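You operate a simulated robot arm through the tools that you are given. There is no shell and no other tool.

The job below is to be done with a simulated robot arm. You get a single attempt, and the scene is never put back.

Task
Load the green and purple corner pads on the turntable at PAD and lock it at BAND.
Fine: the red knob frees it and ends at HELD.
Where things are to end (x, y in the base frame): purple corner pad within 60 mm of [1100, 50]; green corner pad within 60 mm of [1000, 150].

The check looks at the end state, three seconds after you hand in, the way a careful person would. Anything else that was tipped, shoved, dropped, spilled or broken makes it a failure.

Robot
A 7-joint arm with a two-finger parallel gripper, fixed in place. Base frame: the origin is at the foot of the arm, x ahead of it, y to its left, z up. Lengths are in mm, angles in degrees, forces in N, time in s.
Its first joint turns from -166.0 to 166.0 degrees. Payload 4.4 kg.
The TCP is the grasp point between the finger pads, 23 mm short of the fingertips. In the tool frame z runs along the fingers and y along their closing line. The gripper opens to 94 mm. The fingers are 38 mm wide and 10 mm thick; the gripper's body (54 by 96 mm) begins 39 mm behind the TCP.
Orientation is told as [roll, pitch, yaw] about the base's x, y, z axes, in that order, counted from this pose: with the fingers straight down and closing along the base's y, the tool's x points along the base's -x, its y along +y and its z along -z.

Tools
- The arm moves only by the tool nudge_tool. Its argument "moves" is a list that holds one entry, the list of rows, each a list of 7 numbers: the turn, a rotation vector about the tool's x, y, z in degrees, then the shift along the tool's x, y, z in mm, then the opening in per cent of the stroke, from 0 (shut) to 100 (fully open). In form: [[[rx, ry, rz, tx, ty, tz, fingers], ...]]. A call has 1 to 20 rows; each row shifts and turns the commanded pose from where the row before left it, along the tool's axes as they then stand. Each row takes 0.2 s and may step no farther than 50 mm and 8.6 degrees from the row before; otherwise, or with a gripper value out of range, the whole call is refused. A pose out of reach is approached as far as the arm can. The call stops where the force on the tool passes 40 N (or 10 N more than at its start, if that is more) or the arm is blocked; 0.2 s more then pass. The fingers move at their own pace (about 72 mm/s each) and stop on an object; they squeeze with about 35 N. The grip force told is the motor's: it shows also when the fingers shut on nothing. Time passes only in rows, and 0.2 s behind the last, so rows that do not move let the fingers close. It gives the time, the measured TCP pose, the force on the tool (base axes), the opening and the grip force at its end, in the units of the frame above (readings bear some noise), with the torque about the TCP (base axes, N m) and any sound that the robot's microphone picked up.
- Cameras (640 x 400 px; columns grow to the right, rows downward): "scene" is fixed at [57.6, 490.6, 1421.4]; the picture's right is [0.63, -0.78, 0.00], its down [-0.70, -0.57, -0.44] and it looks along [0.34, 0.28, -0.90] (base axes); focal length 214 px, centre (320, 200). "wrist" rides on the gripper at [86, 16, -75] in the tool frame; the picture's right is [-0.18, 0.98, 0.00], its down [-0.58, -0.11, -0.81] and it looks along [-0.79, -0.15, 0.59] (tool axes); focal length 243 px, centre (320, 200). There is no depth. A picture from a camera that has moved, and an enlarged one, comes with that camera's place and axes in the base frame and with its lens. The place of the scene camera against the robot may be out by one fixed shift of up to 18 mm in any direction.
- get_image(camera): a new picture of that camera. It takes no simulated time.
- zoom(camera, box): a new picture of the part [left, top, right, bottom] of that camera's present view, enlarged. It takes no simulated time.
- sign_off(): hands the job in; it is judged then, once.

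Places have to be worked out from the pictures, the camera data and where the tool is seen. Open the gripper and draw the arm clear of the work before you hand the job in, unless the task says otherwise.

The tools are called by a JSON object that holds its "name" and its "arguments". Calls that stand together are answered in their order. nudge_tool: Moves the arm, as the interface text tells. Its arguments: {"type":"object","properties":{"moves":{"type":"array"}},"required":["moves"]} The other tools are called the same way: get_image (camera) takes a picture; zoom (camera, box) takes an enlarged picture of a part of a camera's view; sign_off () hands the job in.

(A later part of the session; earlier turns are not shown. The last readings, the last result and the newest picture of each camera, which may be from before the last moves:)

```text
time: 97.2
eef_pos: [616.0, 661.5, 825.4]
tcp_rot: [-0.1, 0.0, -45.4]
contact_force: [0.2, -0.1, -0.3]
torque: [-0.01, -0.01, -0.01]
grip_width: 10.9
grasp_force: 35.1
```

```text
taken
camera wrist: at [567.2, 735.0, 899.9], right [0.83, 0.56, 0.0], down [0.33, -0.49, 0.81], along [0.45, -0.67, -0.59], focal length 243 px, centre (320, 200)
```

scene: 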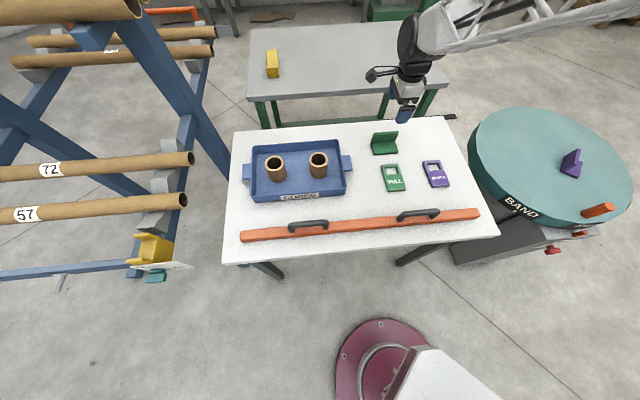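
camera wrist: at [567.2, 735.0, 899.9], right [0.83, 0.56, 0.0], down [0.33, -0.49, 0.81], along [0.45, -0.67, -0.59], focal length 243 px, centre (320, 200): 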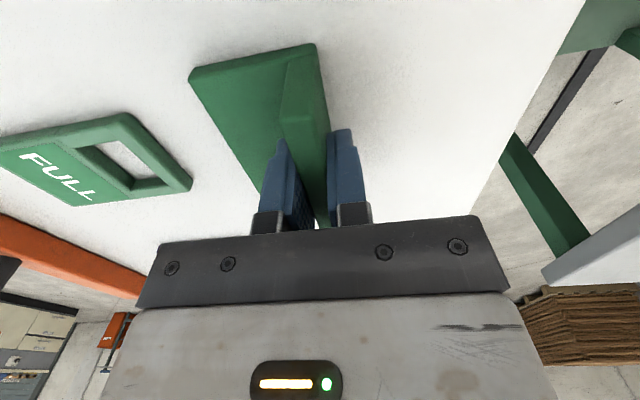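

Green pad is gripped at 10.9 mm. Lifting, turning the tool and carrying it toward the disc.

{"name": "nudge_tool", "arguments": {"moves": [[[0, 0, 0, 0, 0, -10, 0], [0, 0, 0, 0, 0, -30, 0], [0, 0, 0, 0, 0, -45, 0], [0, 0, 0, 0, 0, -50, 0], [0, 0, -7.9, 0, 0, 0, 0], [0, 0, -7.9, 0, 0, 0, 0], [0, 0, -7.9, 0, 0, 0, 0], [0, 0, -7.9, 0, 0, 0, 0], [0, 0, -7.9, 0, 0, 0, 0], [0, 0, -7.9, 0, 0, 0, 0], [0, 0, -7.9, 0, 0, 0, 0], [0, 0, 0, -22.5, -35.2, 0, 0], [0, 0, 0, -22.5, -35.2, 0, 0], [0, 0, 0, -22.5, -35.2, 0, 0], [0, 0, 0, -22.5, -35.2, 0, 0], [0, 0, 0, -22.5, -35.2, 0, 0], [0, 0, 0, -22.5, -35.2, 0, 0], [0, 0, 0, -22.5, -35.2, 0, 0], [0, 0, 0, -22.5, -35.2, 0, 0]]]}}

{"name": "get_image", "arguments": {"camera": "wrist"}}

{"name": "get_image", "arguments": {"camera": "scene"}}

```text
time: 101.2
eef_pos: [844.1, 414.9, 960.4]
tcp_rot: [-0.1, 0.1, 10.0]
contact_force: [0.8, 0.0, -0.7]
torque: [0.02, -0.02, -0.01]
grip_width: 10.9
grasp_force: 35.1
```

```text
taken
camera wrist: at [755.5, 415.9, 1035.2], right [0.01, 1.0, 0.0], down [0.59, -0.01, 0.81], along [0.81, -0.01, -0.59], focal length 243 px, centre (320, 200)
```

wrist: 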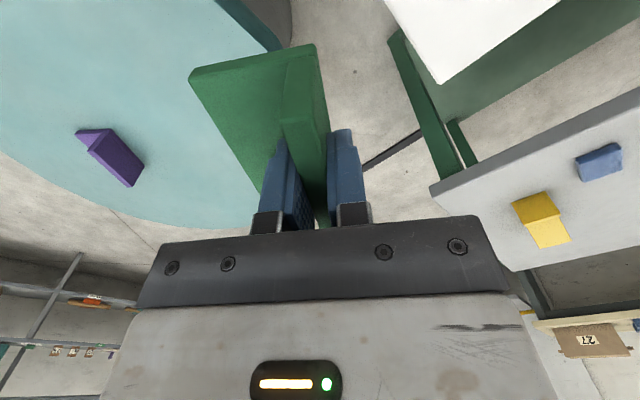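

```text
taken
```

scene: 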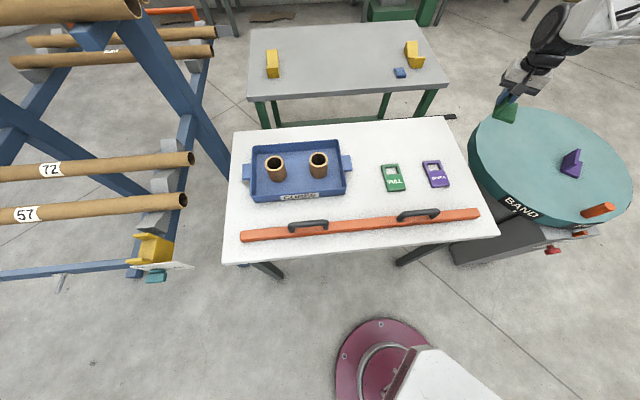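

Carrying on to above (1040, 200), then lowering to about 45 mm above the disc.

{"name": "nudge_tool", "arguments": {"moves": [[[0, 0, 0, -22.2, -35.1, 0, 0], [0, 0, 0, -22.2, -35.1, 0, 0], [0, 0, 0, -22.2, -35.1, 0, 0], [0, 0, 0, -22.2, -35.1, 0, 0], [0, 0, 0, -22.2, -35.1, 0, 0], [0, 0, 0, -22.2, -35.1, 0, 0], [0, 0, 0, -22.2, -35.1, 0, 0], [0, 0, 0, 0, 0, 0, 0], [0, 0, 0, 0, 0, 42, 0], [0, 0, 0, 0, 0, 42, 0], [0, 0, 0, 0, 0, 42, 0], [0, 0, 0, 0, 0, 38, 0], [0, 0, 0, 0, 0, 0, 0], [0, 0, 0, 0, 0, 0, 0]]]}}

{"name": "get_image", "arguments": {"camera": "wrist"}}

{"name": "zoom", "arguments": {"camera": "scene", "box": [440, 90, 640, 270]}}

```text
time: 104.2
eef_pos: [1039.5, 201.2, 799.4]
tcp_rot: [-0.1, 0.1, 10.0]
contact_force: [1.0, 0.6, -0.7]
torque: [-0.01, 0.0, 0.01]
grip_width: 11.2
grasp_force: 35.1
```

```text
taken
camera wrist: at [951.1, 202.7, 873.2], right [0.01, 1.0, 0.0], down [0.59, -0.01, 0.81], along [0.81, -0.01, -0.59], focal length 243 px, centre (320, 200)
```

wrist: 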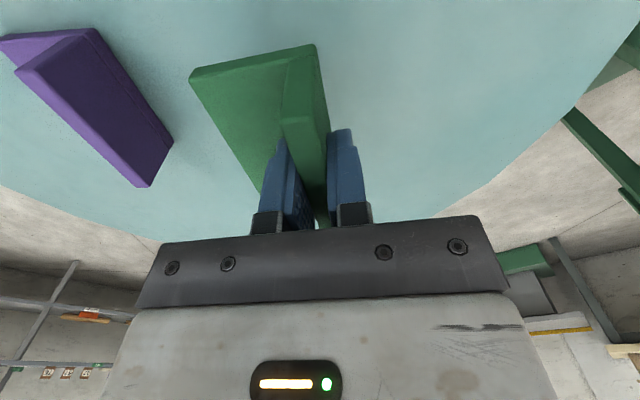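

```text
2.22 times, centred on (540, 180) of scene
camera zoom: at [57.6, 490.6, 1421.4], right [0.63, -0.78, 0.0], down [-0.7, -0.57, -0.44], along [0.34, 0.28, -0.9], focal length 477 px, centre (-169, 244)
```

zoom: 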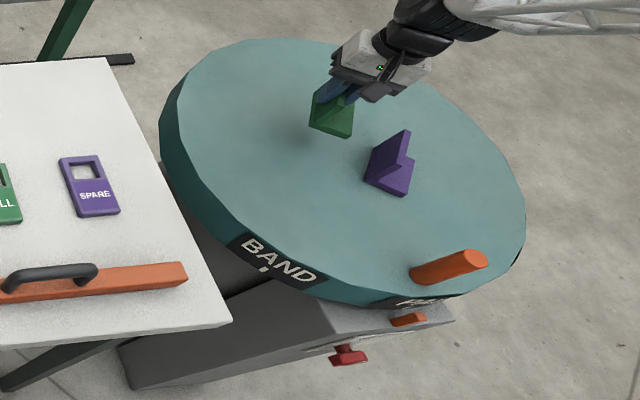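

Clear of the purple pad. Lowering quickly to ~749, then in 1 mm steps to contact.

{"name": "nudge_tool", "arguments": {"moves": [[[0, 0, 0, 0, 0, 20, 0], [0, 0, 0, 0, 0, 15, 0], [0, 0, 0, 0, 0, 10, 0], [0, 0, 0, 0, 0, 5, 0], [0, 0, 0, 0, 0, 0, 0], [0, 0, 0, 0, 0, 1, 0], [0, 0, 0, 0, 0, 0, 0], [0, 0, 0, 0, 0, 1, 0], [0, 0, 0, 0, 0, 0, 0]]]}}

{"name": "zoom", "arguments": {"camera": "wrist", "box": [180, 30, 340, 130]}}

```text
time: 106.2
eef_pos: [1038.2, 199.4, 745.7]
tcp_rot: [-0.1, 0.1, 9.8]
contact_force: [-0.5, 1.0, 3.7]
torque: [0.07, -0.23, 0.04]
grip_width: 11.2
grasp_force: 34.9
```

```text
4.00 times, centred on (260, 80) of wrist
camera zoom: at [949.7, 201.4, 819.9], right [0.01, 1.0, 0.0], down [0.59, -0.01, 0.81], along [0.81, -0.01, -0.59], focal length 970 px, centre (560, 680)
```

zoom: 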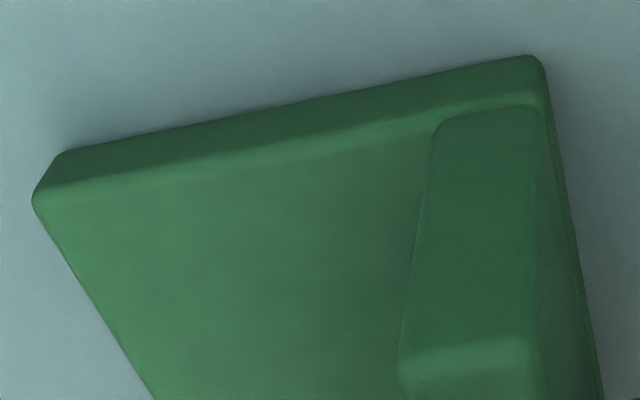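

First contact (3.7 N). One more small step to seat it.

{"name": "nudge_tool", "arguments": {"moves": [[[0, 0, 0, 0, 0, 0.6, 0], [0, 0, 0, 0, 0, 0, 0], [0, 0, 0, 0, 0, 0, 0]]]}}

```text
time: 107.0
eef_pos: [1038.0, 200.1, 746.7]
tcp_rot: [0.0, 0.0, 10.0]
contact_force: [2.3, -2.0, 14.6]
torque: [-0.08, -0.22, -0.01]
grip_width: 11.1
grasp_force: 34.9
```

Seated with 14.6 N. Releasing and rising straight up.

{"name": "nudge_tool", "arguments": {"moves": [[[0, 0, 0, 0, 0, -0.3, 0], [0, 0, 0, 0, 0, 0, 20], [0, 0, 0, 0, 0, 0, 50], [0, 0, 0, 0, 0, 0, 50], [0, 0, 0, 0, 0, -15, 50], [0, 0, 0, 0, 0, -35, 50], [0, 0, 0, 0, 0, -45, 60], [0, 0, 0, 0, 0, -45, 60], [0, 0, 0, 0, 0, 0, 60]]]}}

{"name": "get_image", "arguments": {"camera": "wrist"}}

{"name": "zoom", "arguments": {"camera": "scene", "box": [440, 90, 640, 270]}}

```text
time: 109.0
eef_pos: [1040.5, 198.8, 884.4]
tcp_rot: [-0.1, 0.1, 9.9]
contact_force: [0.5, 0.2, -0.4]
torque: [0.01, 0.01, 0.0]
grip_width: 56.5
grasp_force: 0.0
```

```text
taken
camera wrist: at [951.3, 200.0, 959.3], right [0.01, 1.0, 0.0], down [0.59, -0.01, 0.81], along [0.81, -0.01, -0.59], focal length 243 px, centre (320, 200)
```

wrist: 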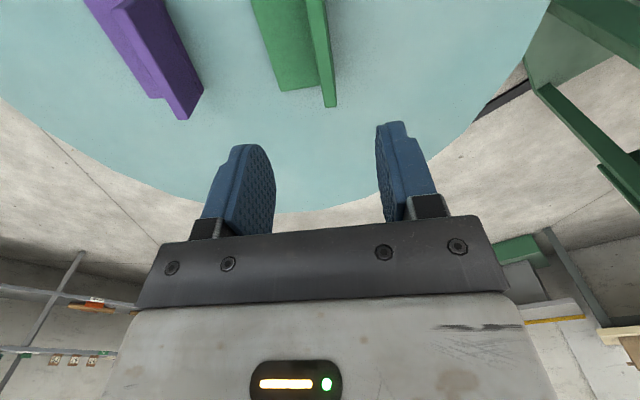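

```text
2.22 times, centred on (540, 180) of scene
camera zoom: at [57.6, 490.6, 1421.4], right [0.63, -0.78, 0.0], down [-0.7, -0.57, -0.44], along [0.34, 0.28, -0.9], focal length 477 px, centre (-169, 244)
```

zoom: 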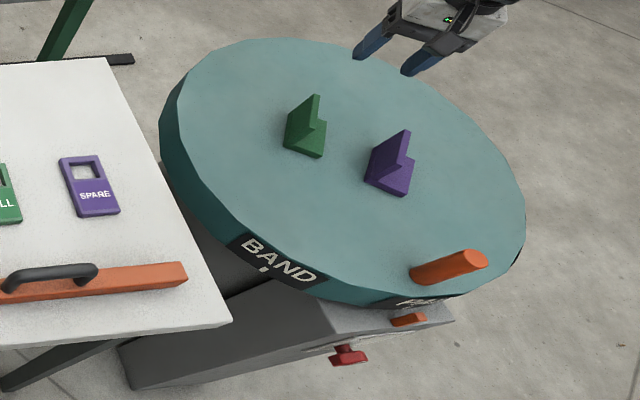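

Both pads are loaded and standing. Now back to the handle to turn the disc from PAD to BAND.

{"name": "nudge_tool", "arguments": {"moves": [[[0, 0, -7.8, 0, 0, 0, 100], [0, 0, -7.8, 0, 0, 0, 100], [0, 0, -7.8, 0, 0, 0, 100], [0, 0, -7.7, 0, 0, 0, 100], [0, 0, 0, 42.8, -11.1, 0, 100], [0, 0, 0, 42.8, -11.1, 0, 100], [0, 0, 0, 42.8, -11.1, 0, 100], [0, 0, 0, 42.8, -11.1, 0, 100], [0, 0, 0, 42.8, -11.1, 0, 100], [0, 0, 0, 42.8, -11.1, 0, 100], [0, 0, 0, 42.8, -11.1, 0, 100], [0, 0, 0, 0, 0, 0, 100]]]}}

{"name": "get_image", "arguments": {"camera": "wrist"}}

```text
time: 111.6
eef_pos: [862.6, -54.7, 885.6]
tcp_rot: [0.0, 0.1, 41.0]
contact_force: [0.7, -1.1, -0.4]
torque: [0.0, -0.01, -0.03]
grip_width: 94.1
grasp_force: 0.0
```

```text
taken
camera wrist: at [786.3, -99.8, 958.7], right [-0.51, 0.86, 0.0], down [0.51, 0.3, 0.81], along [0.7, 0.41, -0.59], focal length 243 px, centre (320, 200)
```

wrist: 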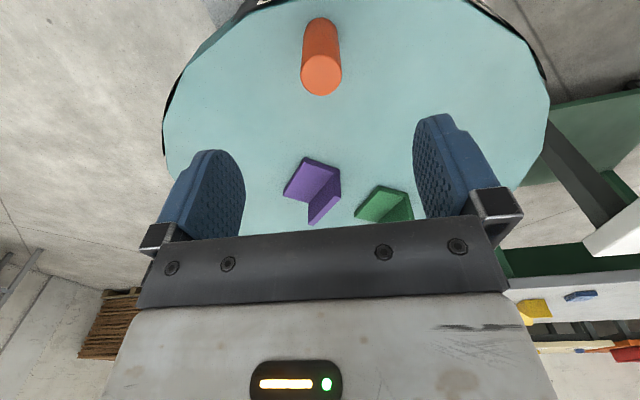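

Handle is centred side to side and about 7 mm further inward. Shifting 5 mm inward, lowering around it and caging it.

{"name": "nudge_tool", "arguments": {"moves": [[[0, 0, 0, -6, 0, 0, 100], [0, 0, 0, 0, 0, 44, 100], [0, 0, 0, 0, 0, 44, 100], [0, 0, 0, 0, 0, 43, 100], [0, 0, 0, 0, 0, 0, 60], [0, 0, 0, 0, 0, 0, 38], [0, 0, 0, 0, 0, 0, 38], [0, 0, 0, 0, 0, 0, 38]]]}}

{"name": "get_image", "arguments": {"camera": "wrist"}}

```text
time: 113.4
eef_pos: [866.7, -51.6, 754.8]
tcp_rot: [0.1, 0.2, 41.0]
contact_force: [0.5, 0.7, 0.1]
torque: [0.0, 0.02, 0.0]
grip_width: 35.8
grasp_force: 0.0
```

```text
taken
camera wrist: at [790.1, -96.0, 829.8], right [-0.51, 0.86, 0.0], down [0.51, 0.3, 0.81], along [0.69, 0.41, -0.59], focal length 243 px, centre (320, 200)
```

wrist: 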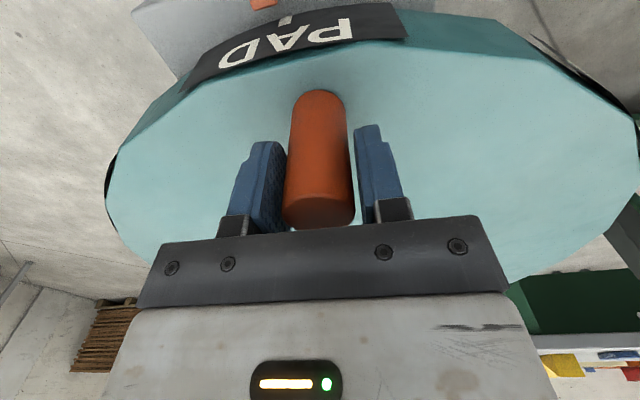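

Caged. Turning the disc slowly counter-clockwise, first 25°, then checking.

{"name": "nudge_tool", "arguments": {"moves": [[[0, 0, -1.5, -0.1, -6.5, 0, 38], [0, 0, -2.5, -0.24, -10.8, 0, 38], [0, 0, -2.5, -0.24, -10.8, 0, 38], [0, 0, -2.5, -0.24, -10.8, 0, 38], [0, 0, -2.5, -0.24, -10.8, 0, 38], [0, 0, -2.5, -0.24, -10.8, 0, 38], [0, 0, -2.5, -0.24, -10.8, 0, 38], [0, 0, -2.5, -0.24, -10.8, 0, 38], [0, 0, -2.5, -0.24, -10.8, 0, 38], [0, 0, -2.5, -0.24, -10.8, 0, 38], [0, 0, -1.5, -0.1, -6.5, 0, 38]]]}}

{"name": "get_image", "arguments": {"camera": "wrist"}}

{"name": "zoom", "arguments": {"camera": "scene", "box": [440, 90, 640, 270]}}

```text
time: 115.8
eef_pos: [955.5, -116.5, 754.9]
tcp_rot: [0.2, 0.0, 66.6]
contact_force: [-1.0, -0.5, 0.4]
torque: [-0.03, 0.0, 0.04]
grip_width: 35.6
grasp_force: 0.1
```

```text
taken
camera wrist: at [905.9, -189.2, 829.2], right [-0.83, 0.56, 0.0], down [0.33, 0.49, 0.8], along [0.45, 0.67, -0.59], focal length 243 px, centre (320, 200)
```

wrist: 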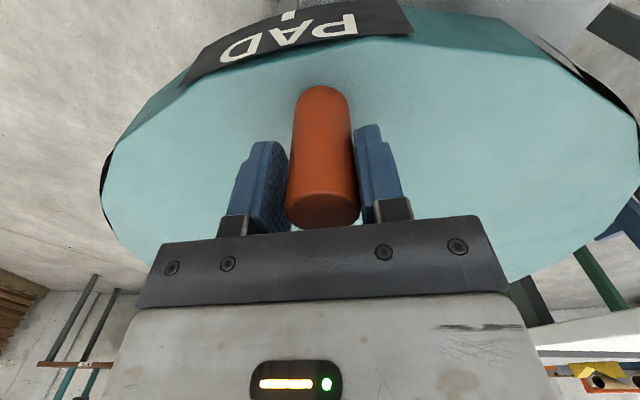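

```text
2.22 times, centred on (540, 180) of scene
camera zoom: at [57.6, 490.6, 1421.4], right [0.63, -0.78, 0.0], down [-0.7, -0.57, -0.44], along [0.34, 0.28, -0.9], focal length 477 px, centre (-169, 244)
```

zoom: 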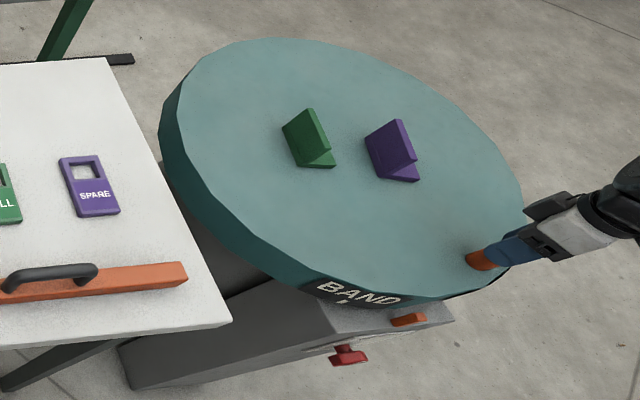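

The pads ride along steadily. Continuing most of the remaining ~19°.

{"name": "nudge_tool", "arguments": {"moves": [[[0, 0, -1.5, -0.1, -6.5, 0, 38], [0, 0, -2.5, -0.24, -10.8, 0, 38], [0, 0, -2.5, -0.24, -10.8, 0, 38], [0, 0, -2.5, -0.24, -10.8, 0, 38], [0, 0, -2.5, -0.24, -10.8, 0, 38], [0, 0, -2.5, -0.24, -10.8, 0, 38], [0, 0, -2.5, -0.24, -10.8, 0, 38], [0, 0, -1.5, -0.1, -6.5, 0, 38], [0, 0, 0, 0, 0, 0, 38]]]}}

{"name": "get_image", "arguments": {"camera": "wrist"}}

{"name": "zoom", "arguments": {"camera": "scene", "box": [440, 90, 640, 270]}}

{"name": "zoom", "arguments": {"camera": "scene", "box": [530, 200, 610, 250]}}

```text
time: 117.8
eef_pos: [1030.2, -137.1, 754.9]
tcp_rot: [0.0, 0.1, 84.5]
contact_force: [-0.1, 0.3, -0.5]
torque: [0.0, 0.02, -0.01]
grip_width: 35.7
grasp_force: 0.1
```

```text
taken
camera wrist: at [1005.5, -221.7, 829.4], right [-0.96, 0.28, 0.0], down [0.17, 0.57, 0.81], along [0.22, 0.77, -0.59], focal length 243 px, centre (320, 200)
```

wrist: 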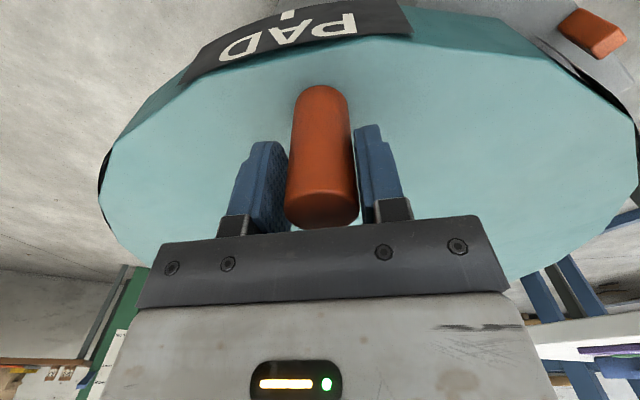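

```text
2.22 times, centred on (540, 180) of scene
camera zoom: at [57.6, 490.6, 1421.4], right [0.63, -0.78, 0.0], down [-0.7, -0.57, -0.44], along [0.34, 0.28, -0.9], focal length 477 px, centre (-169, 244)
```

zoom: 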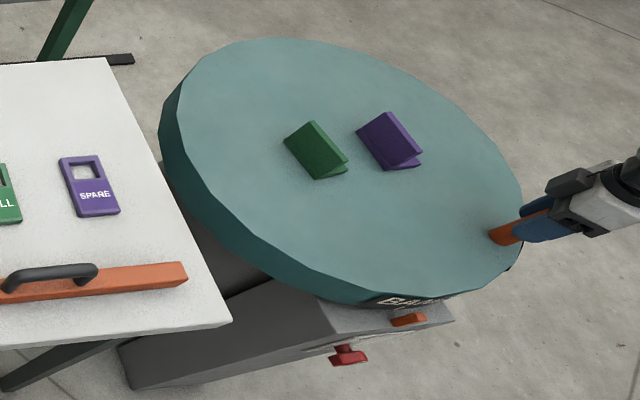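

```text
8.00 times, centred on (570, 225) of scene
camera zoom: at [57.6, 490.6, 1421.4], right [0.63, -0.78, 0.0], down [-0.7, -0.57, -0.44], along [0.34, 0.28, -0.9], focal length 1716 px, centre (-1680, 0)
```

zoom: 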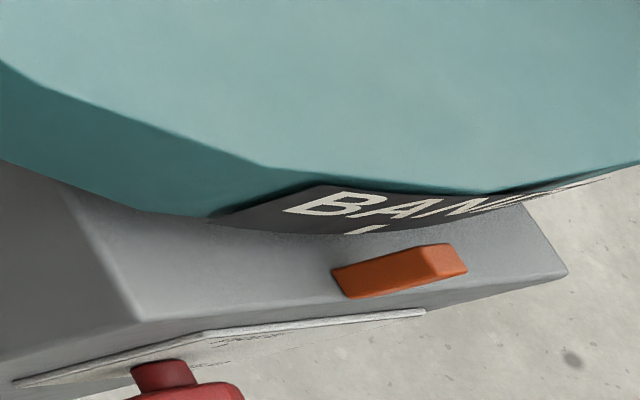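

BAND is very nearly at the pointer. I'll leave the handle and go to the frontal viewpoint by the knob to check the tick alignment precisely.

{"name": "nudge_tool", "arguments": {"moves": [[[0, 0, 0, 0, 0, 0, 55], [0, 0, 0, 0, 0, 0, 55], [0, 0, 0, 0, 0, -43, 55], [0, 0, 0, 0, 0, -43, 55], [0, 0, 0, 0, 0, -43, 100], [0, 0, 7.9, 0, 0, 0, 100], [0, 0, 7.9, 0, 0, 0, 100], [0, 0, 7.9, 0, 0, 0, 100], [0, 0, 7.9, 0, 0, 0, 100], [0, 0, 7.9, 0, 0, 0, 100], [0, 0, 0, 38.6, 19.5, 0, 100], [0, 0, 0, 38.6, 19.5, 0, 100], [0, 0, 0, 38.6, 19.5, 0, 100], [0, 0, 0, 38.6, 19.5, 0, 100], [0, 0, 0, 38.6, 19.5, 0, 100], [0, 0, 0, 38.6, 19.5, 0, 100], [0, 0, 0, 38.6, 19.5, 0, 100], [0, 0, 0, 38.6, 19.5, 0, 100]]]}}

{"name": "nudge_tool", "arguments": {"moves": [[[0, 0, 0, 0, 0, 49, 100], [0, 0, 0, 0, 0, 49, 100], [0, 0, 0, 0, 0, 49, 100], [0, 0, 0, 0, 0, 49, 100], [0, 0, 0, 0, 0, 49, 100], [0, -7.5, 0, 0, 0, 0, 100], [0, -7.5, 0, 0, 0, 0, 100], [0, -7.5, 0, 0, 0, 0, 100], [0, -7.5, 0, 0, 0, 0, 100], [0, -7.5, 0, 0, 0, 0, 100], [0, -7.5, 0, 0, 0, 0, 100], [0, 0, 0, 0, 0, 0, 100]]]}}

{"name": "get_image", "arguments": {"camera": "wrist"}}

{"name": "zoom", "arguments": {"camera": "wrist", "box": [240, 130, 440, 230]}}

```text
time: 121.6
eef_pos: [700.5, -242.0, 884.2]
tcp_rot: [0.0, 0.2, 45.0]
contact_force: [-0.5, 0.0, -0.9]
torque: [0.01, -0.02, -0.01]
grip_width: 93.9
grasp_force: 0.0
```

```text
time: 124.2
eef_pos: [701.0, -244.7, 638.6]
tcp_rot: [0.0, -44.8, 45.0]
contact_force: [-0.2, 0.6, 0.6]
torque: [0.03, -0.01, 0.01]
grip_width: 94.1
grasp_force: 0.1
```

```text
taken
camera wrist: at [608.3, -313.1, 630.7], right [-0.6, 0.79, 0.13], down [-0.04, -0.19, 0.98], along [0.8, 0.59, 0.14], focal length 243 px, centre (320, 200)
```

wrist: 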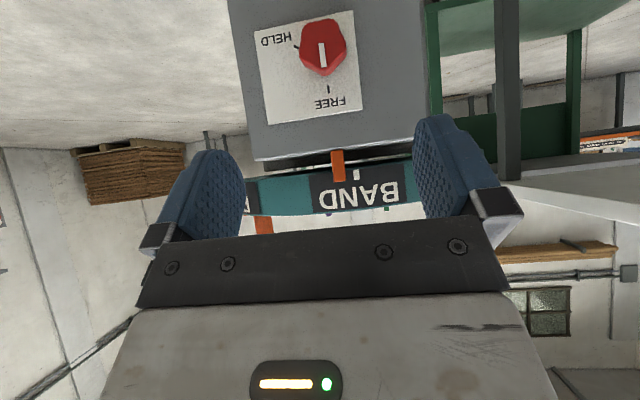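

```text
3.20 times, centred on (340, 180) of wrist
camera zoom: at [608.3, -313.1, 630.7], right [-0.6, 0.79, 0.13], down [-0.04, -0.19, 0.98], along [0.8, 0.59, 0.14], focal length 776 px, centre (256, 264)
```

zoom: 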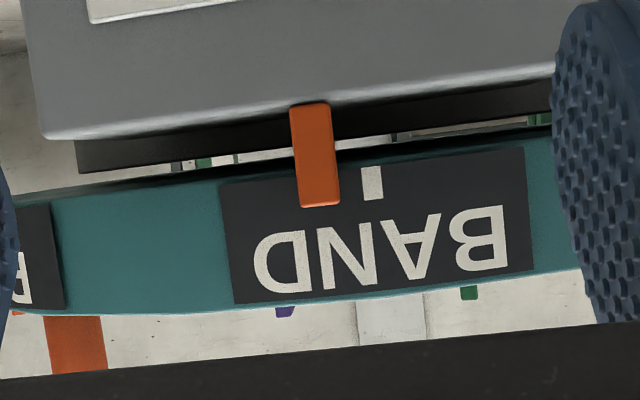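

The BAND tick sits about 20 mm (≈4°) short of the pointer compared with how LOAD sat at the start. I'll go back to the handle and turn the disc those last ~4°, this time gripping the handle firmly.

{"name": "nudge_tool", "arguments": {"moves": [[[0, 7.5, 0, 0, 0, 0, 100], [0, 7.5, 0, 0, 0, 0, 100], [0, 7.5, 0, 0, 0, 0, 100], [0, 7.5, 0, 0, 0, 0, 100], [0, 7.5, 0, 0, 0, 0, 100], [0, 7.5, 0, 0, 0, 0, 100], [0, 0, 0, 0, 0, -49, 100], [0, 0, 0, 0, 0, -49, 100], [0, 0, 0, 0, 0, -49, 100], [0, 0, 0, 0, 0, -49, 100], [0, 0, 0, 0, 0, -49, 100], [0, 0, 0, -38.6, -19.5, 0, 100], [0, 0, 0, -38.6, -19.5, 0, 100], [0, 0, 0, -38.6, -19.5, 0, 100], [0, 0, 0, -38.6, -19.5, 0, 100], [0, 0, 0, -38.6, -19.5, 0, 100], [0, 0, 0, -38.6, -19.5, 0, 100], [0, 0, 0, -38.6, -19.5, 0, 100], [0, 0, 0, -38.6, -19.5, 0, 100]]]}}

{"name": "nudge_tool", "arguments": {"moves": [[[0, 0, -7.9, 0, 0, 0, 100], [0, 0, -7.9, 0, 0, 0, 100], [0, 0, -7.9, 0, 0, 0, 100], [0, 0, -7.9, 0, 0, 0, 100], [0, 0, -7.9, 0, 0, 0, 100], [0, 0, 0, 0, 0, 0, 100]]]}}

{"name": "get_image", "arguments": {"camera": "wrist"}}

```text
time: 128.2
eef_pos: [1031.4, -134.4, 884.5]
tcp_rot: [-0.1, 0.0, 44.8]
contact_force: [-0.8, 0.5, 0.9]
torque: [0.01, 0.01, -0.02]
grip_width: 94.1
grasp_force: 0.1
```

```text
time: 129.6
eef_pos: [1030.4, -135.7, 883.3]
tcp_rot: [0.2, 0.0, 84.6]
contact_force: [0.8, -0.4, 0.1]
torque: [-0.04, -0.01, 0.01]
grip_width: 94.3
grasp_force: 0.0
```

```text
taken
camera wrist: at [1005.8, -220.6, 957.9], right [-0.96, 0.28, 0.0], down [0.16, 0.57, 0.81], along [0.22, 0.77, -0.59], focal length 243 px, centre (320, 200)
```

wrist: 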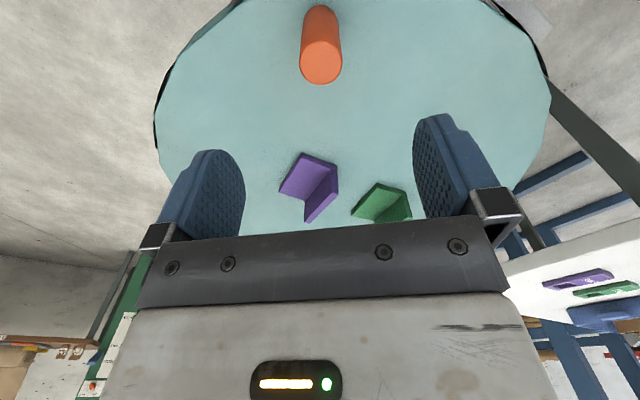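

The handle is straight below. Lowering around it and gripping firmly.

{"name": "nudge_tool", "arguments": {"moves": [[[0, 0, 0, 2, 0, 43, 100], [0, 0, 0, 0, 0, 43, 100], [0, 0, 0, 0, 0, 43, 100], [0, 0, 0, 0, 0, 0, 50], [0, 0, 0, 0, 0, 0, 25], [0, 0, 0, 0, 0, 0, 25], [0, 0, 0, 0, 0, 0, 25]]]}}

```text
time: 131.2
eef_pos: [1031.5, -138.6, 755.5]
tcp_rot: [0.2, 0.1, 84.5]
contact_force: [1.9, -2.8, -5.0]
torque: [-0.31, -1.26, -0.39]
grip_width: 31.9
grasp_force: 44.7
```

Gripped (handle 31.9 mm). Turning the last ~4° in small steps.

{"name": "nudge_tool", "arguments": {"moves": [[[0, 0, -1, -0.04, -4.4, 0, 25], [0, 0, -1, -0.04, -4.4, 0, 25], [0, 0, -1, -0.04, -4.4, 0, 25], [0, 0, -1.1, -0.04, -4.7, 0, 25], [0, 0, 0, 0, 0, 0, 25]]]}}

{"name": "zoom", "arguments": {"camera": "scene", "box": [530, 200, 610, 250]}}

```text
time: 132.4
eef_pos: [1047.1, -141.4, 754.1]
tcp_rot: [0.1, 0.1, 88.6]
contact_force: [-27.6, -20.7, 9.0]
torque: [-0.12, -1.08, 0.21]
grip_width: 31.8
grasp_force: 45.1
```

```text
8.00 times, centred on (570, 225) of scene
camera zoom: at [57.6, 490.6, 1421.4], right [0.63, -0.78, 0.0], down [-0.7, -0.57, -0.44], along [0.34, 0.28, -0.9], focal length 1716 px, centre (-1680, 0)
```

zoom: 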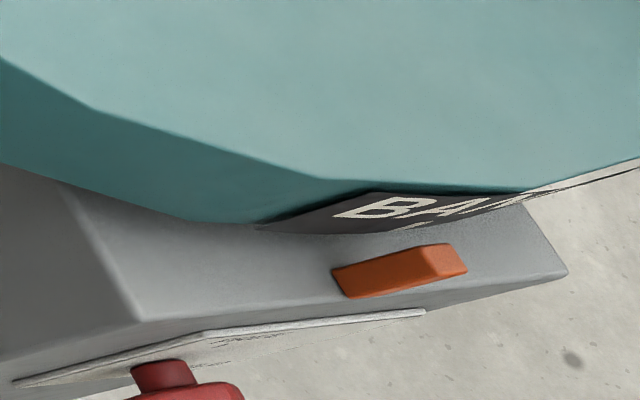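

The label has moved under the pointer; there is some side load in the grip. I'll open the fingers, lift off and check the alignment from the front again.

{"name": "nudge_tool", "arguments": {"moves": [[[0, 0, 0, 0, 0, 0, 38], [0, 0, 0, 0, 0, 0, 55], [0, 0, 0, 0, 0, 0, 55], [0, 0, 0, 0, 0, -43, 55], [0, 0, 0, 0, 0, -43, 55], [0, 0, 0, 0, 0, -43, 100], [0, 0, 8.5, 0, 0, 0, 100], [0, 0, 8.5, 0, 0, 0, 100], [0, 0, 8.5, 0, 0, 0, 100], [0, 0, 8.5, 0, 0, 0, 100], [0, 0, 8.5, 0, 0, 0, 100], [0, 0, 1, 0, 0, 0, 100], [0, 0, 0, 0, 0, 0, 100]]]}}

{"name": "get_image", "arguments": {"camera": "wrist"}}

```text
time: 135.2
eef_pos: [1047.2, -139.3, 883.2]
tcp_rot: [0.0, 0.0, 45.0]
contact_force: [-0.3, 1.2, -0.2]
torque: [0.02, -0.05, -0.02]
grip_width: 93.6
grasp_force: 0.0
```

```text
taken
camera wrist: at [975.1, -188.8, 957.9], right [-0.57, 0.82, 0.0], down [0.49, 0.34, 0.81], along [0.66, 0.45, -0.59], focal length 243 px, centre (320, 200)
```

wrist: 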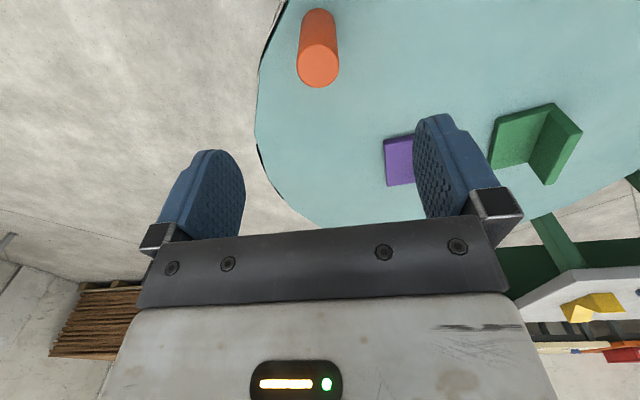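

{"name": "nudge_tool", "arguments": {"moves": [[[0, 0, 0, 39.9, 21.2, 0, 100], [0, 0, 0, 39.9, 21.2, 0, 100], [0, 0, 0, 39.9, 21.2, 0, 100], [0, 0, 0, 39.9, 21.2, 0, 100], [0, 0, 0, 39.9, 21.2, 0, 100], [0, 0, 0, 39.9, 21.2, 0, 100], [0, 0, 0, 39.9, 21.2, 0, 100], [0, 0, 0, 39.9, 21.2, 0, 100], [0, 0, 0, 0, 0, 49, 100], [0, 0, 0, 0, 0, 49, 100], [0, 0, 0, 0, 0, 49, 100], [0, 0, 0, 0, 0, 49, 100], [0, 0, 0, 0, 0, 49, 100], [0, -7.5, 0, 0, 0, 0, 100], [0, -7.5, 0, 0, 0, 0, 100], [0, -7.5, 0, 0, 0, 0, 100], [0, -7.5, 0, 0, 0, 0, 100], [0, -7.5, 0, 0, 0, 0, 100], [0, -7.5, 0, 0, 0, 0, 100], [0, 0, 0, 0, 0, 0, 100]]]}}

{"name": "zoom", "arguments": {"camera": "wrist", "box": [240, 130, 440, 230]}}

{"name": "get_image", "arguments": {"camera": "wrist"}}

```text
time: 139.4
eef_pos: [701.8, -245.7, 639.4]
tcp_rot: [0.0, -44.9, 45.1]
contact_force: [0.1, -0.1, 0.2]
torque: [0.02, 0.0, 0.01]
grip_width: 93.9
grasp_force: 0.1
```

```text
3.20 times, centred on (340, 180) of wrist
camera zoom: at [609.5, -315.2, 631.1], right [-0.6, 0.79, 0.13], down [-0.03, -0.19, 0.98], along [0.8, 0.59, 0.14], focal length 776 px, centre (256, 264)
```

zoom: 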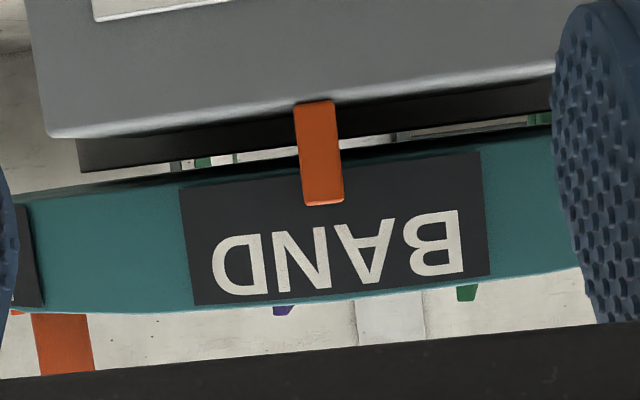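

```text
taken
camera wrist: at [609.5, -315.2, 631.1], right [-0.6, 0.79, 0.13], down [-0.03, -0.19, 0.98], along [0.8, 0.59, 0.14], focal length 243 px, centre (320, 200)
```

wrist: 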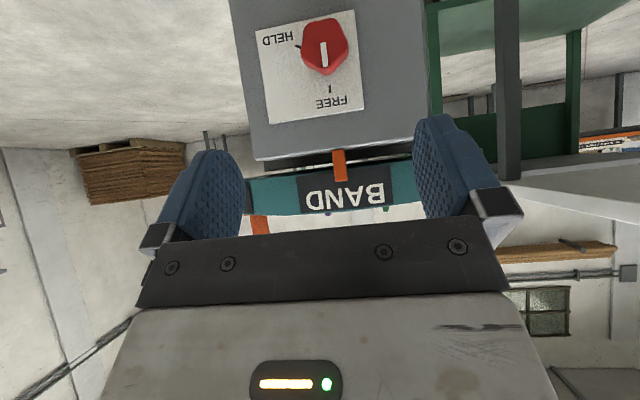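

BAND now sits under the pointer exactly as LOAD did at the start. Next I'll lock it: bring the tool horizontal in front of the knob, rolled so the fingers match a lobe line with about 120° of clockwise travel available.

{"name": "nudge_tool", "arguments": {"moves": [[[0, -7.5, 0, 0, 0, 0, 100], [0, -7.5, 0, 0, 0, 0, 100], [0, -7.5, 0, 0, 0, 0, 100], [0, -7.5, 0, 0, 0, 0, 100], [0, -7.5, 0, 0, 0, 0, 100], [0, -7.6, 0, 0, 0, 0, 100], [0, 0, 0, 43.7, 0, 0, 100], [0, 0, 0, 43.7, 0, 0, 100], [0, 0, 0, 43.6, 0, 0, 100], [0, 0, 6, 0, 0, 0, 100], [0, 0, 6, 0, 0, 0, 100], [0, 0, 6, 0, 0, 0, 100], [0, 0, 0, 0, 0, 0, 100]]]}}

{"name": "get_image", "arguments": {"camera": "wrist"}}

{"name": "zoom", "arguments": {"camera": "wrist", "box": [240, 0, 400, 100]}}

```text
time: 142.2
eef_pos: [702.0, -244.9, 508.2]
tcp_rot: [89.9, -71.9, -44.8]
contact_force: [0.4, 0.2, -0.8]
torque: [0.0, 0.02, -0.03]
grip_width: 93.9
grasp_force: 0.0
```

```text
taken
camera wrist: at [619.0, -268.2, 431.2], right [-0.62, 0.62, 0.48], down [-0.37, -0.77, 0.52], along [0.69, 0.15, 0.71], focal length 243 px, centre (320, 200)
```

wrist: 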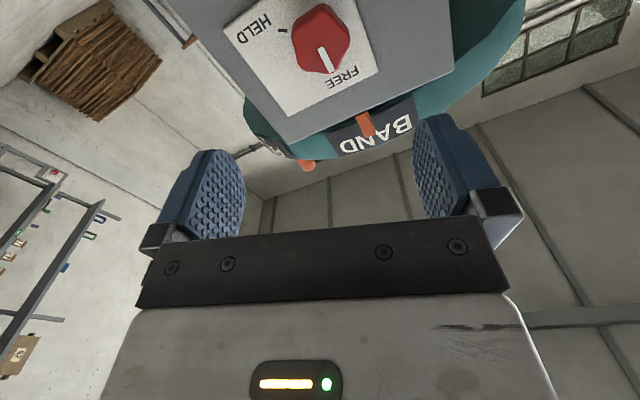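

```text
4.00 times, centred on (320, 50) of wrist
camera zoom: at [619.0, -268.2, 431.2], right [-0.62, 0.62, 0.48], down [-0.37, -0.77, 0.52], along [0.69, 0.15, 0.71], focal length 970 px, centre (320, 800)
```

zoom: 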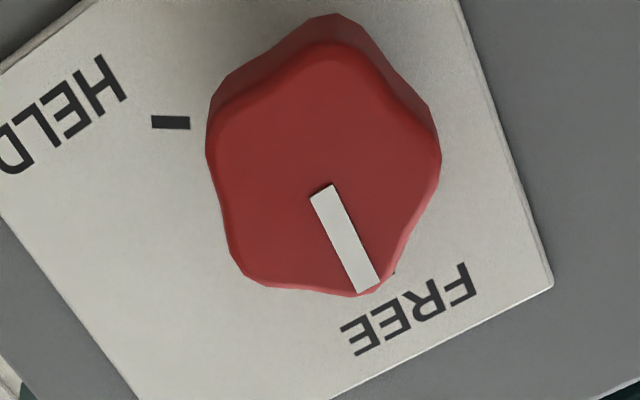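

The roll matches the orientation in which I last released the knob. Advancing straight in along its axis.

{"name": "nudge_tool", "arguments": {"moves": [[[0, 0, 0, 0, 0, 40, 100], [0, 0, 0, 0, 0, 40, 100], [0, 0, 0, 0, 0, 40, 100], [0, 0, 0, 0, 0, 20, 100], [0, 0, 0, 0, 0, 15, 100], [0, 0, 0, 0, 0, 10, 100], [0, 0, 0, 0, 0, 0, 100]]]}}

{"name": "get_image", "arguments": {"camera": "wrist"}}

```text
time: 143.8
eef_pos: [817.6, -128.3, 508.4]
tcp_rot: [89.9, -72.0, -44.9]
contact_force: [-1.0, -0.2, 0.6]
torque: [-0.01, 0.0, 0.0]
grip_width: 93.8
grasp_force: 0.2
```

```text
taken
camera wrist: at [734.6, -152.2, 430.7], right [-0.62, 0.62, 0.48], down [-0.37, -0.77, 0.52], along [0.69, 0.15, 0.71], focal length 243 px, centre (320, 200)
```

wrist: 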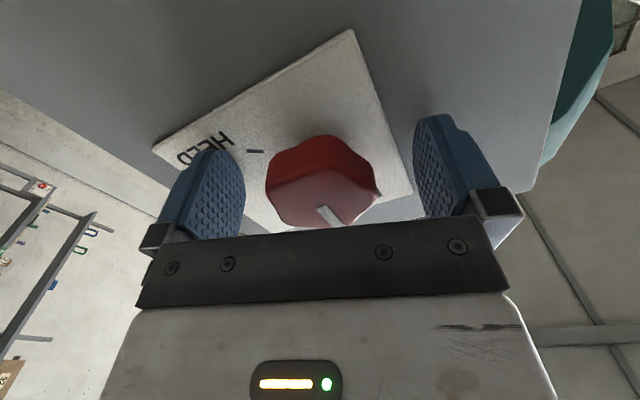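

Knob head is centred between the fingers. Closing on it.

{"name": "nudge_tool", "arguments": {"moves": [[[0, 0, 0, 0, 0, 0, 50], [0, 0, 0, 0, 0, 0, 40], [0, 0, 0, 0, 0, 0, 0], [0, 0, 0, 0, 0, 0, 0]]]}}

```text
time: 144.8
eef_pos: [818.4, -129.5, 509.0]
tcp_rot: [89.9, -72.0, -44.7]
contact_force: [5.0, 0.0, -4.2]
torque: [0.02, 0.04, -0.01]
grip_width: 44.3
grasp_force: 45.2
```

Well centred (low side force). Turning clockwise toward HELD in small steps.

{"name": "nudge_tool", "arguments": {"moves": [[[0, 0, 4, 0, 0, 0, 0], [0, 0, 4, 0, 0, 0, 0], [0, 0, 4, 0, 0, 0, 0], [0, 0, 4, 0, 0, 0, 0], [0, 0, 4, 0, 0, 0, 0]]]}}

```text
time: 145.6
eef_pos: [817.7, -129.0, 508.3]
tcp_rot: [90.0, -61.4, -44.8]
contact_force: [-13.2, -1.9, 12.7]
torque: [0.02, -0.12, -0.12]
grip_width: 44.6
grasp_force: 45.2
stopped in row 3: the force on the tool passed its limit at 43 N (the readings are from after the stop); the commanded pose is now the measured one
```

{"name": "nudge_tool", "arguments": {"moves": [[[0, 0, 0, -0.3, 0.5, -0.3, 0], [0, 0, 4, 0, 0, 0, 0], [0, 0, 4, 0, 0, 0, 0], [0, 0, 4, 0, 0, 0, 0], [0, 0, 4, 0, 0, 0, 0]]]}}

```text
time: 146.8
eef_pos: [817.2, -128.7, 508.0]
tcp_rot: [90.0, -45.3, -44.9]
contact_force: [-10.2, 3.8, 9.5]
torque: [0.18, -0.25, -0.99]
grip_width: 44.5
grasp_force: 45.0
```

{"name": "nudge_tool", "arguments": {"moves": [[[0, 0, 0, 0, 0.5, 0, 0], [0, 0, 4, 0, 0, 0, 0], [0, 0, 4, 0, 0, 0, 0], [0, 0, 4, 0, 0, 0, 0], [0, 0, 4, 0, 0, 0, 0]]]}}

```text
time: 148.0
eef_pos: [816.8, -127.8, 509.0]
tcp_rot: [90.0, -29.2, -44.8]
contact_force: [-20.9, 11.7, 12.9]
torque: [-0.12, 0.07, 1.04]
grip_width: 44.6
grasp_force: 45.3
```

{"name": "nudge_tool", "arguments": {"moves": [[[0, 0, 0, 0.5, 0.8, -0.2, 0], [0, 0, 4, 0, 0, 0, 0], [0, 0, 4, 0, 0, 0, 0], [0, 0, 4, 0, 0, 0, 0], [0, 0, 4, 0, 0, 0, 0]]]}}

{"name": "get_image", "arguments": {"camera": "wrist"}}

```text
time: 149.2
eef_pos: [816.9, -127.0, 509.0]
tcp_rot: [90.0, -13.3, -44.9]
contact_force: [23.6, 15.3, -10.8]
torque: [0.03, -0.04, -0.81]
grip_width: 44.4
grasp_force: 45.3
```

```text
taken
camera wrist: at [701.2, -119.3, 505.2], right [-0.03, 0.03, 1.0], down [-0.15, -0.99, 0.03], along [0.99, -0.15, 0.04], focal length 243 px, centre (320, 200)
```

wrist: 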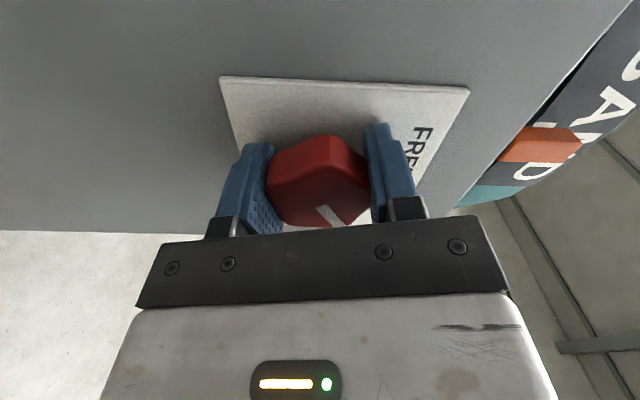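

{"name": "nudge_tool", "arguments": {"moves": [[[0, 0, 0, 0, -0.4, 0.7, 0], [0, 0, 4, 0, 0, 0, 0], [0, 0, 4, 0, 0, 0, 0], [0, 0, 4, 0, 0, 0, 0], [0, 0, 4, 0, 0, 0, 0]]]}}

```text
time: 150.2
eef_pos: [815.8, -128.5, 510.4]
tcp_rot: [90.1, -3.2, -44.8]
contact_force: [-9.4, -0.6, 9.4]
torque: [-0.09, 0.02, -0.17]
grip_width: 44.5
grasp_force: 44.3
stopped in row 4: the force on the tool passed its limit at 44 N (the readings are from after the stop); the commanded pose is now the measured one
```

{"name": "nudge_tool", "arguments": {"moves": [[[0, 0, 0, 0.2, 0.3, -0.2, 0], [0, 0, 4, 0, 0, 0, 0], [0, 0, 4, 0, 0, 0, 0], [0, 0, 4, 0, 0, 0, 0]]]}}

```text
time: 151.2
eef_pos: [816.1, -128.6, 510.3]
tcp_rot: [90.0, 8.7, -45.0]
contact_force: [12.4, -4.3, -5.2]
torque: [0.23, -0.24, 1.23]
grip_width: 44.4
grasp_force: 44.9
```

{"name": "nudge_tool", "arguments": {"moves": [[[0, 0, 0, -0.5, -0.1, 0, 0], [0, 0, 4, 0, 0, 0, 0], [0, 0, 4, 0, 0, 0, 0], [0, 0, 4, 0, 0, 0, 0]]]}}

```text
time: 152.2
eef_pos: [816.1, -127.8, 510.9]
tcp_rot: [90.1, 20.7, -44.8]
contact_force: [-9.7, -1.5, 22.4]
torque: [-0.28, 0.18, -0.88]
grip_width: 44.4
grasp_force: 44.6
```

{"name": "nudge_tool", "arguments": {"moves": [[[0, 0, 0, 0.5, 0.7, -0.2, 0], [0, 0, 4, 0, 0, 0, 0], [0, 0, 4, 0, 0, 0, 0], [0, 0, 4, 0, 0, 0, 0]]]}}

{"name": "get_image", "arguments": {"camera": "wrist"}}

```text
time: 153.2
eef_pos: [816.6, -128.0, 510.7]
tcp_rot: [90.1, 32.7, -44.8]
contact_force: [-4.6, 9.9, 28.1]
torque: [0.33, -0.36, -0.04]
grip_width: 44.2
grasp_force: 44.8
```

```text
taken
camera wrist: at [718.2, -136.5, 571.0], right [0.49, -0.48, 0.73], down [-0.26, -0.88, -0.41], along [0.83, 0.01, -0.55], focal length 243 px, centre (320, 200)
```

wrist: 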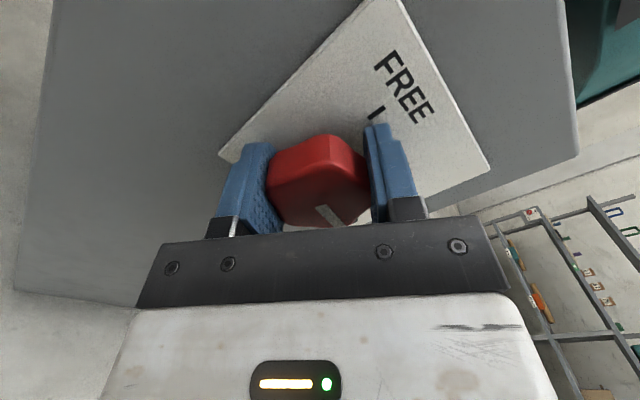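

{"name": "nudge_tool", "arguments": {"moves": [[[0, 0, 0, 0.8, 0.6, 0, 0], [0, 0, 4, 0, 0, 0, 0], [0, 0, 4, 0, 0, 0, 0], [0, 0, 4, 0, 0, 0, 0]]]}}

```text
time: 154.3
eef_pos: [816.2, -127.9, 511.7]
tcp_rot: [90.1, 44.7, -45.0]
contact_force: [4.6, -1.3, -5.3]
torque: [-0.36, 0.4, -0.21]
grip_width: 44.6
grasp_force: 44.9
stopped in row 4: the force on the tool passed its limit at 40 N (the readings are from after the stop); the commanded pose is now the measured one
```

About 117° turned. A few more degrees, then release and inspect.

{"name": "nudge_tool", "arguments": {"moves": [[[0, 0, 0, 0, -0.1, 0, 0], [0, 0, 3, 0, 0, 0, 0], [0, 0, 2, 0, 0, 0, 0], [0, 0, 0, 0, 0, 0, 0]]]}}

{"name": "get_image", "arguments": {"camera": "wrist"}}

```text
time: 155.3
eef_pos: [817.3, -128.9, 512.1]
tcp_rot: [90.1, 49.7, -45.0]
contact_force: [2.2, -8.4, -3.7]
torque: [-1.27, -0.5, -0.57]
grip_width: 44.5
grasp_force: 45.4
```

```text
taken
camera wrist: at [732.7, -150.8, 588.1], right [0.61, -0.61, 0.5], down [-0.36, -0.78, -0.51], along [0.7, 0.14, -0.7], focal length 243 px, centre (320, 200)
```

wrist: 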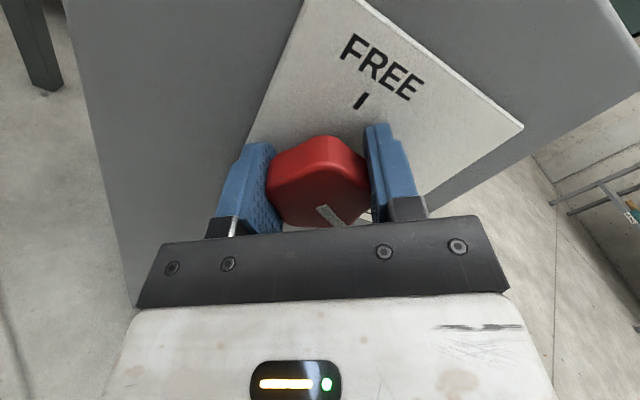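

A reaction torque of about -1.25 N·m about the knob axis has appeared, which suggests the HELD stop. Releasing and backing off to inspect.

{"name": "nudge_tool", "arguments": {"moves": [[[0, 0, 0, 0, 0, 0, 50], [0, 0, 0, 0, 0, 0, 100], [0, 0, 0, 0, 0, 0, 100], [0, 0, 0, 0, 0, -25, 100], [0, 0, 0, 0, 0, -35, 100], [0, 0, 0, 0, 0, -45, 100], [0, 0, 0, 0, 0, -45, 100], [0, 0, 0, 0, 0, 0, 100]]]}}

{"name": "get_image", "arguments": {"camera": "wrist"}}

{"name": "zoom", "arguments": {"camera": "wrist", "box": [240, 0, 400, 100]}}

```text
time: 157.1
eef_pos: [709.4, -234.3, 510.5]
tcp_rot: [90.1, 49.7, -44.7]
contact_force: [0.7, -0.1, 0.0]
torque: [-0.02, -0.02, 0.01]
grip_width: 94.0
grasp_force: 0.0
```

```text
taken
camera wrist: at [625.3, -256.2, 586.2], right [0.61, -0.61, 0.5], down [-0.36, -0.78, -0.51], along [0.7, 0.14, -0.7], focal length 243 px, centre (320, 200)
```

wrist: 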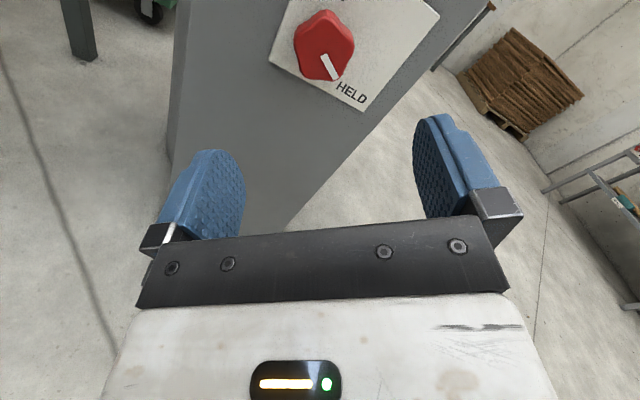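

```text
4.00 times, centred on (320, 50) of wrist
camera zoom: at [625.3, -256.2, 586.2], right [0.61, -0.61, 0.5], down [-0.36, -0.78, -0.51], along [0.7, 0.14, -0.7], focal length 970 px, centre (320, 800)
```

zoom: 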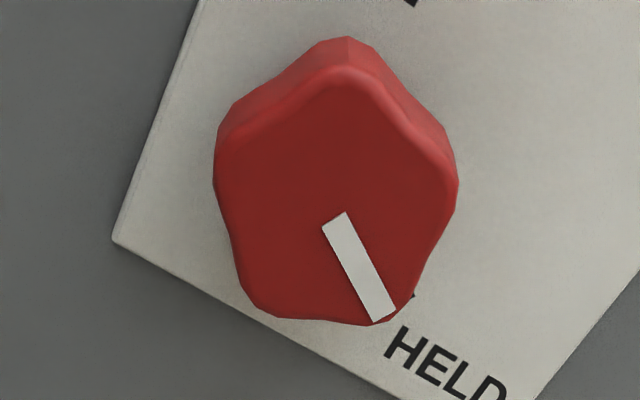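

Pointer is at HELD. I'll roll back to neutral and return to the same frontal viewpoint as at the start to compare both the knob and the BAND tick.

{"name": "nudge_tool", "arguments": {"moves": [[[0, 0, -8.2, 0, 0, 0, 100], [0, 0, -8.2, 0, 0, 0, 100], [0, 0, -8.2, 0, 0, 0, 100], [0, 0, -8.2, 0, 0, 0, 100], [0, 0, -8.2, 0, 0, 0, 100], [0, 0, -8.2, 0, 0, 0, 100], [0, 0, -8.2, 0, 0, 0, 100], [0, 0, -8.2, 0, 0, 0, 100], [0, 0, -8.2, 0, 0, 0, 100], [0, 0, -8.2, 0, 0, 0, 100], [0, 0, -8.2, 0, 0, 0, 100], [0, 0, -8.2, 0, 0, 0, 100], [0, 0, -8.2, 0, 0, 0, 100], [0, 0, -8.2, 0, 0, 0, 100], [0, 0, -8.2, 0, 0, 0, 100], [0, 0, -8.2, 0, 0, 0, 100], [0, 0, -8.5, 0, 0, 0, 100], [0, 0, 0, 0, 0, 0, 100]]]}}

{"name": "nudge_tool", "arguments": {"moves": [[[0, 0, 0, -43, 0, 0, 100], [0, 0, 0, -43, 0, 0, 100], [0, 0, 0, -43, 0, -13, 100], [0, 7.5, 0, 0, 0, 0, 100], [0, 7.5, 0, 0, 0, 0, 100], [0, 7.5, 0, 0, 0, 0, 100], [0, 7.5, 0, 0, 0, 0, 100], [0, 7.5, 0, 0, 0, 0, 100], [0, 7.5, 0, 0, 0, 0, 100], [0, 0, 0, 0, 0, 0, 100]]]}}

{"name": "get_image", "arguments": {"camera": "wrist"}}

{"name": "zoom", "arguments": {"camera": "wrist", "box": [240, 0, 400, 100]}}

{"name": "zoom", "arguments": {"camera": "wrist", "box": [240, 130, 440, 230]}}

```text
time: 160.9
eef_pos: [711.8, -234.6, 511.6]
tcp_rot: [-119.2, -89.9, 164.2]
contact_force: [-0.7, -0.1, 0.5]
torque: [0.01, 0.01, -0.05]
grip_width: 94.1
grasp_force: 0.1
```

```text
time: 163.1
eef_pos: [701.7, -243.7, 639.1]
tcp_rot: [-0.1, -44.9, 45.2]
contact_force: [0.5, 0.2, 0.0]
torque: [0.01, -0.01, 0.0]
grip_width: 93.9
grasp_force: 0.0
```

```text
taken
camera wrist: at [609.3, -313.8, 631.4], right [-0.6, 0.79, 0.13], down [-0.04, -0.19, 0.98], along [0.8, 0.59, 0.14], focal length 243 px, centre (320, 200)
```

wrist: 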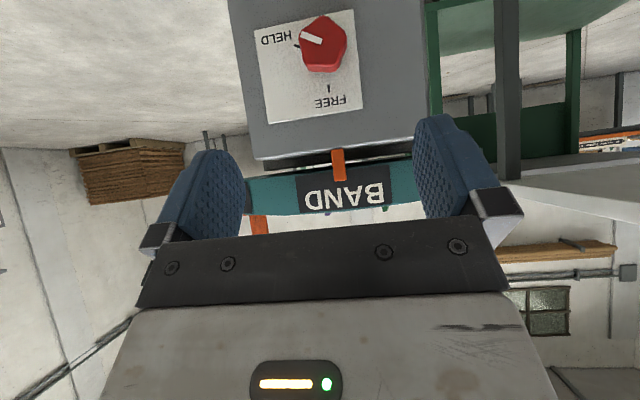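

```text
4.00 times, centred on (320, 50) of wrist
camera zoom: at [609.3, -313.8, 631.4], right [-0.6, 0.79, 0.13], down [-0.04, -0.19, 0.98], along [0.8, 0.59, 0.14], focal length 970 px, centre (320, 800)
```

zoom: 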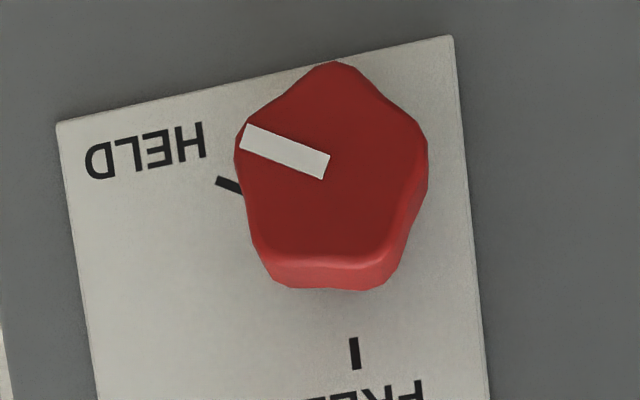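

```text
3.20 times, centred on (340, 180) of wrist
camera zoom: at [609.3, -313.8, 631.4], right [-0.6, 0.79, 0.13], down [-0.04, -0.19, 0.98], along [0.8, 0.59, 0.14], focal length 776 px, centre (256, 264)
```

zoom: 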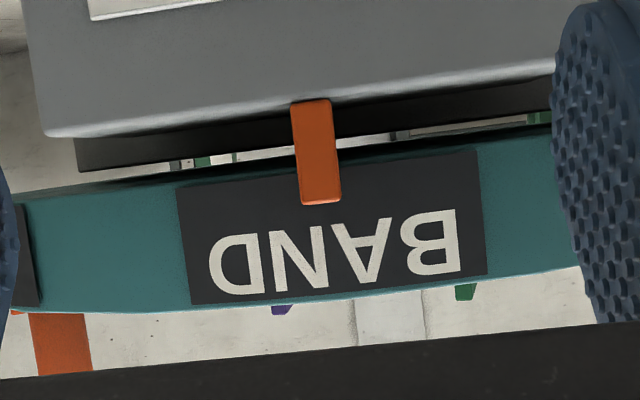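

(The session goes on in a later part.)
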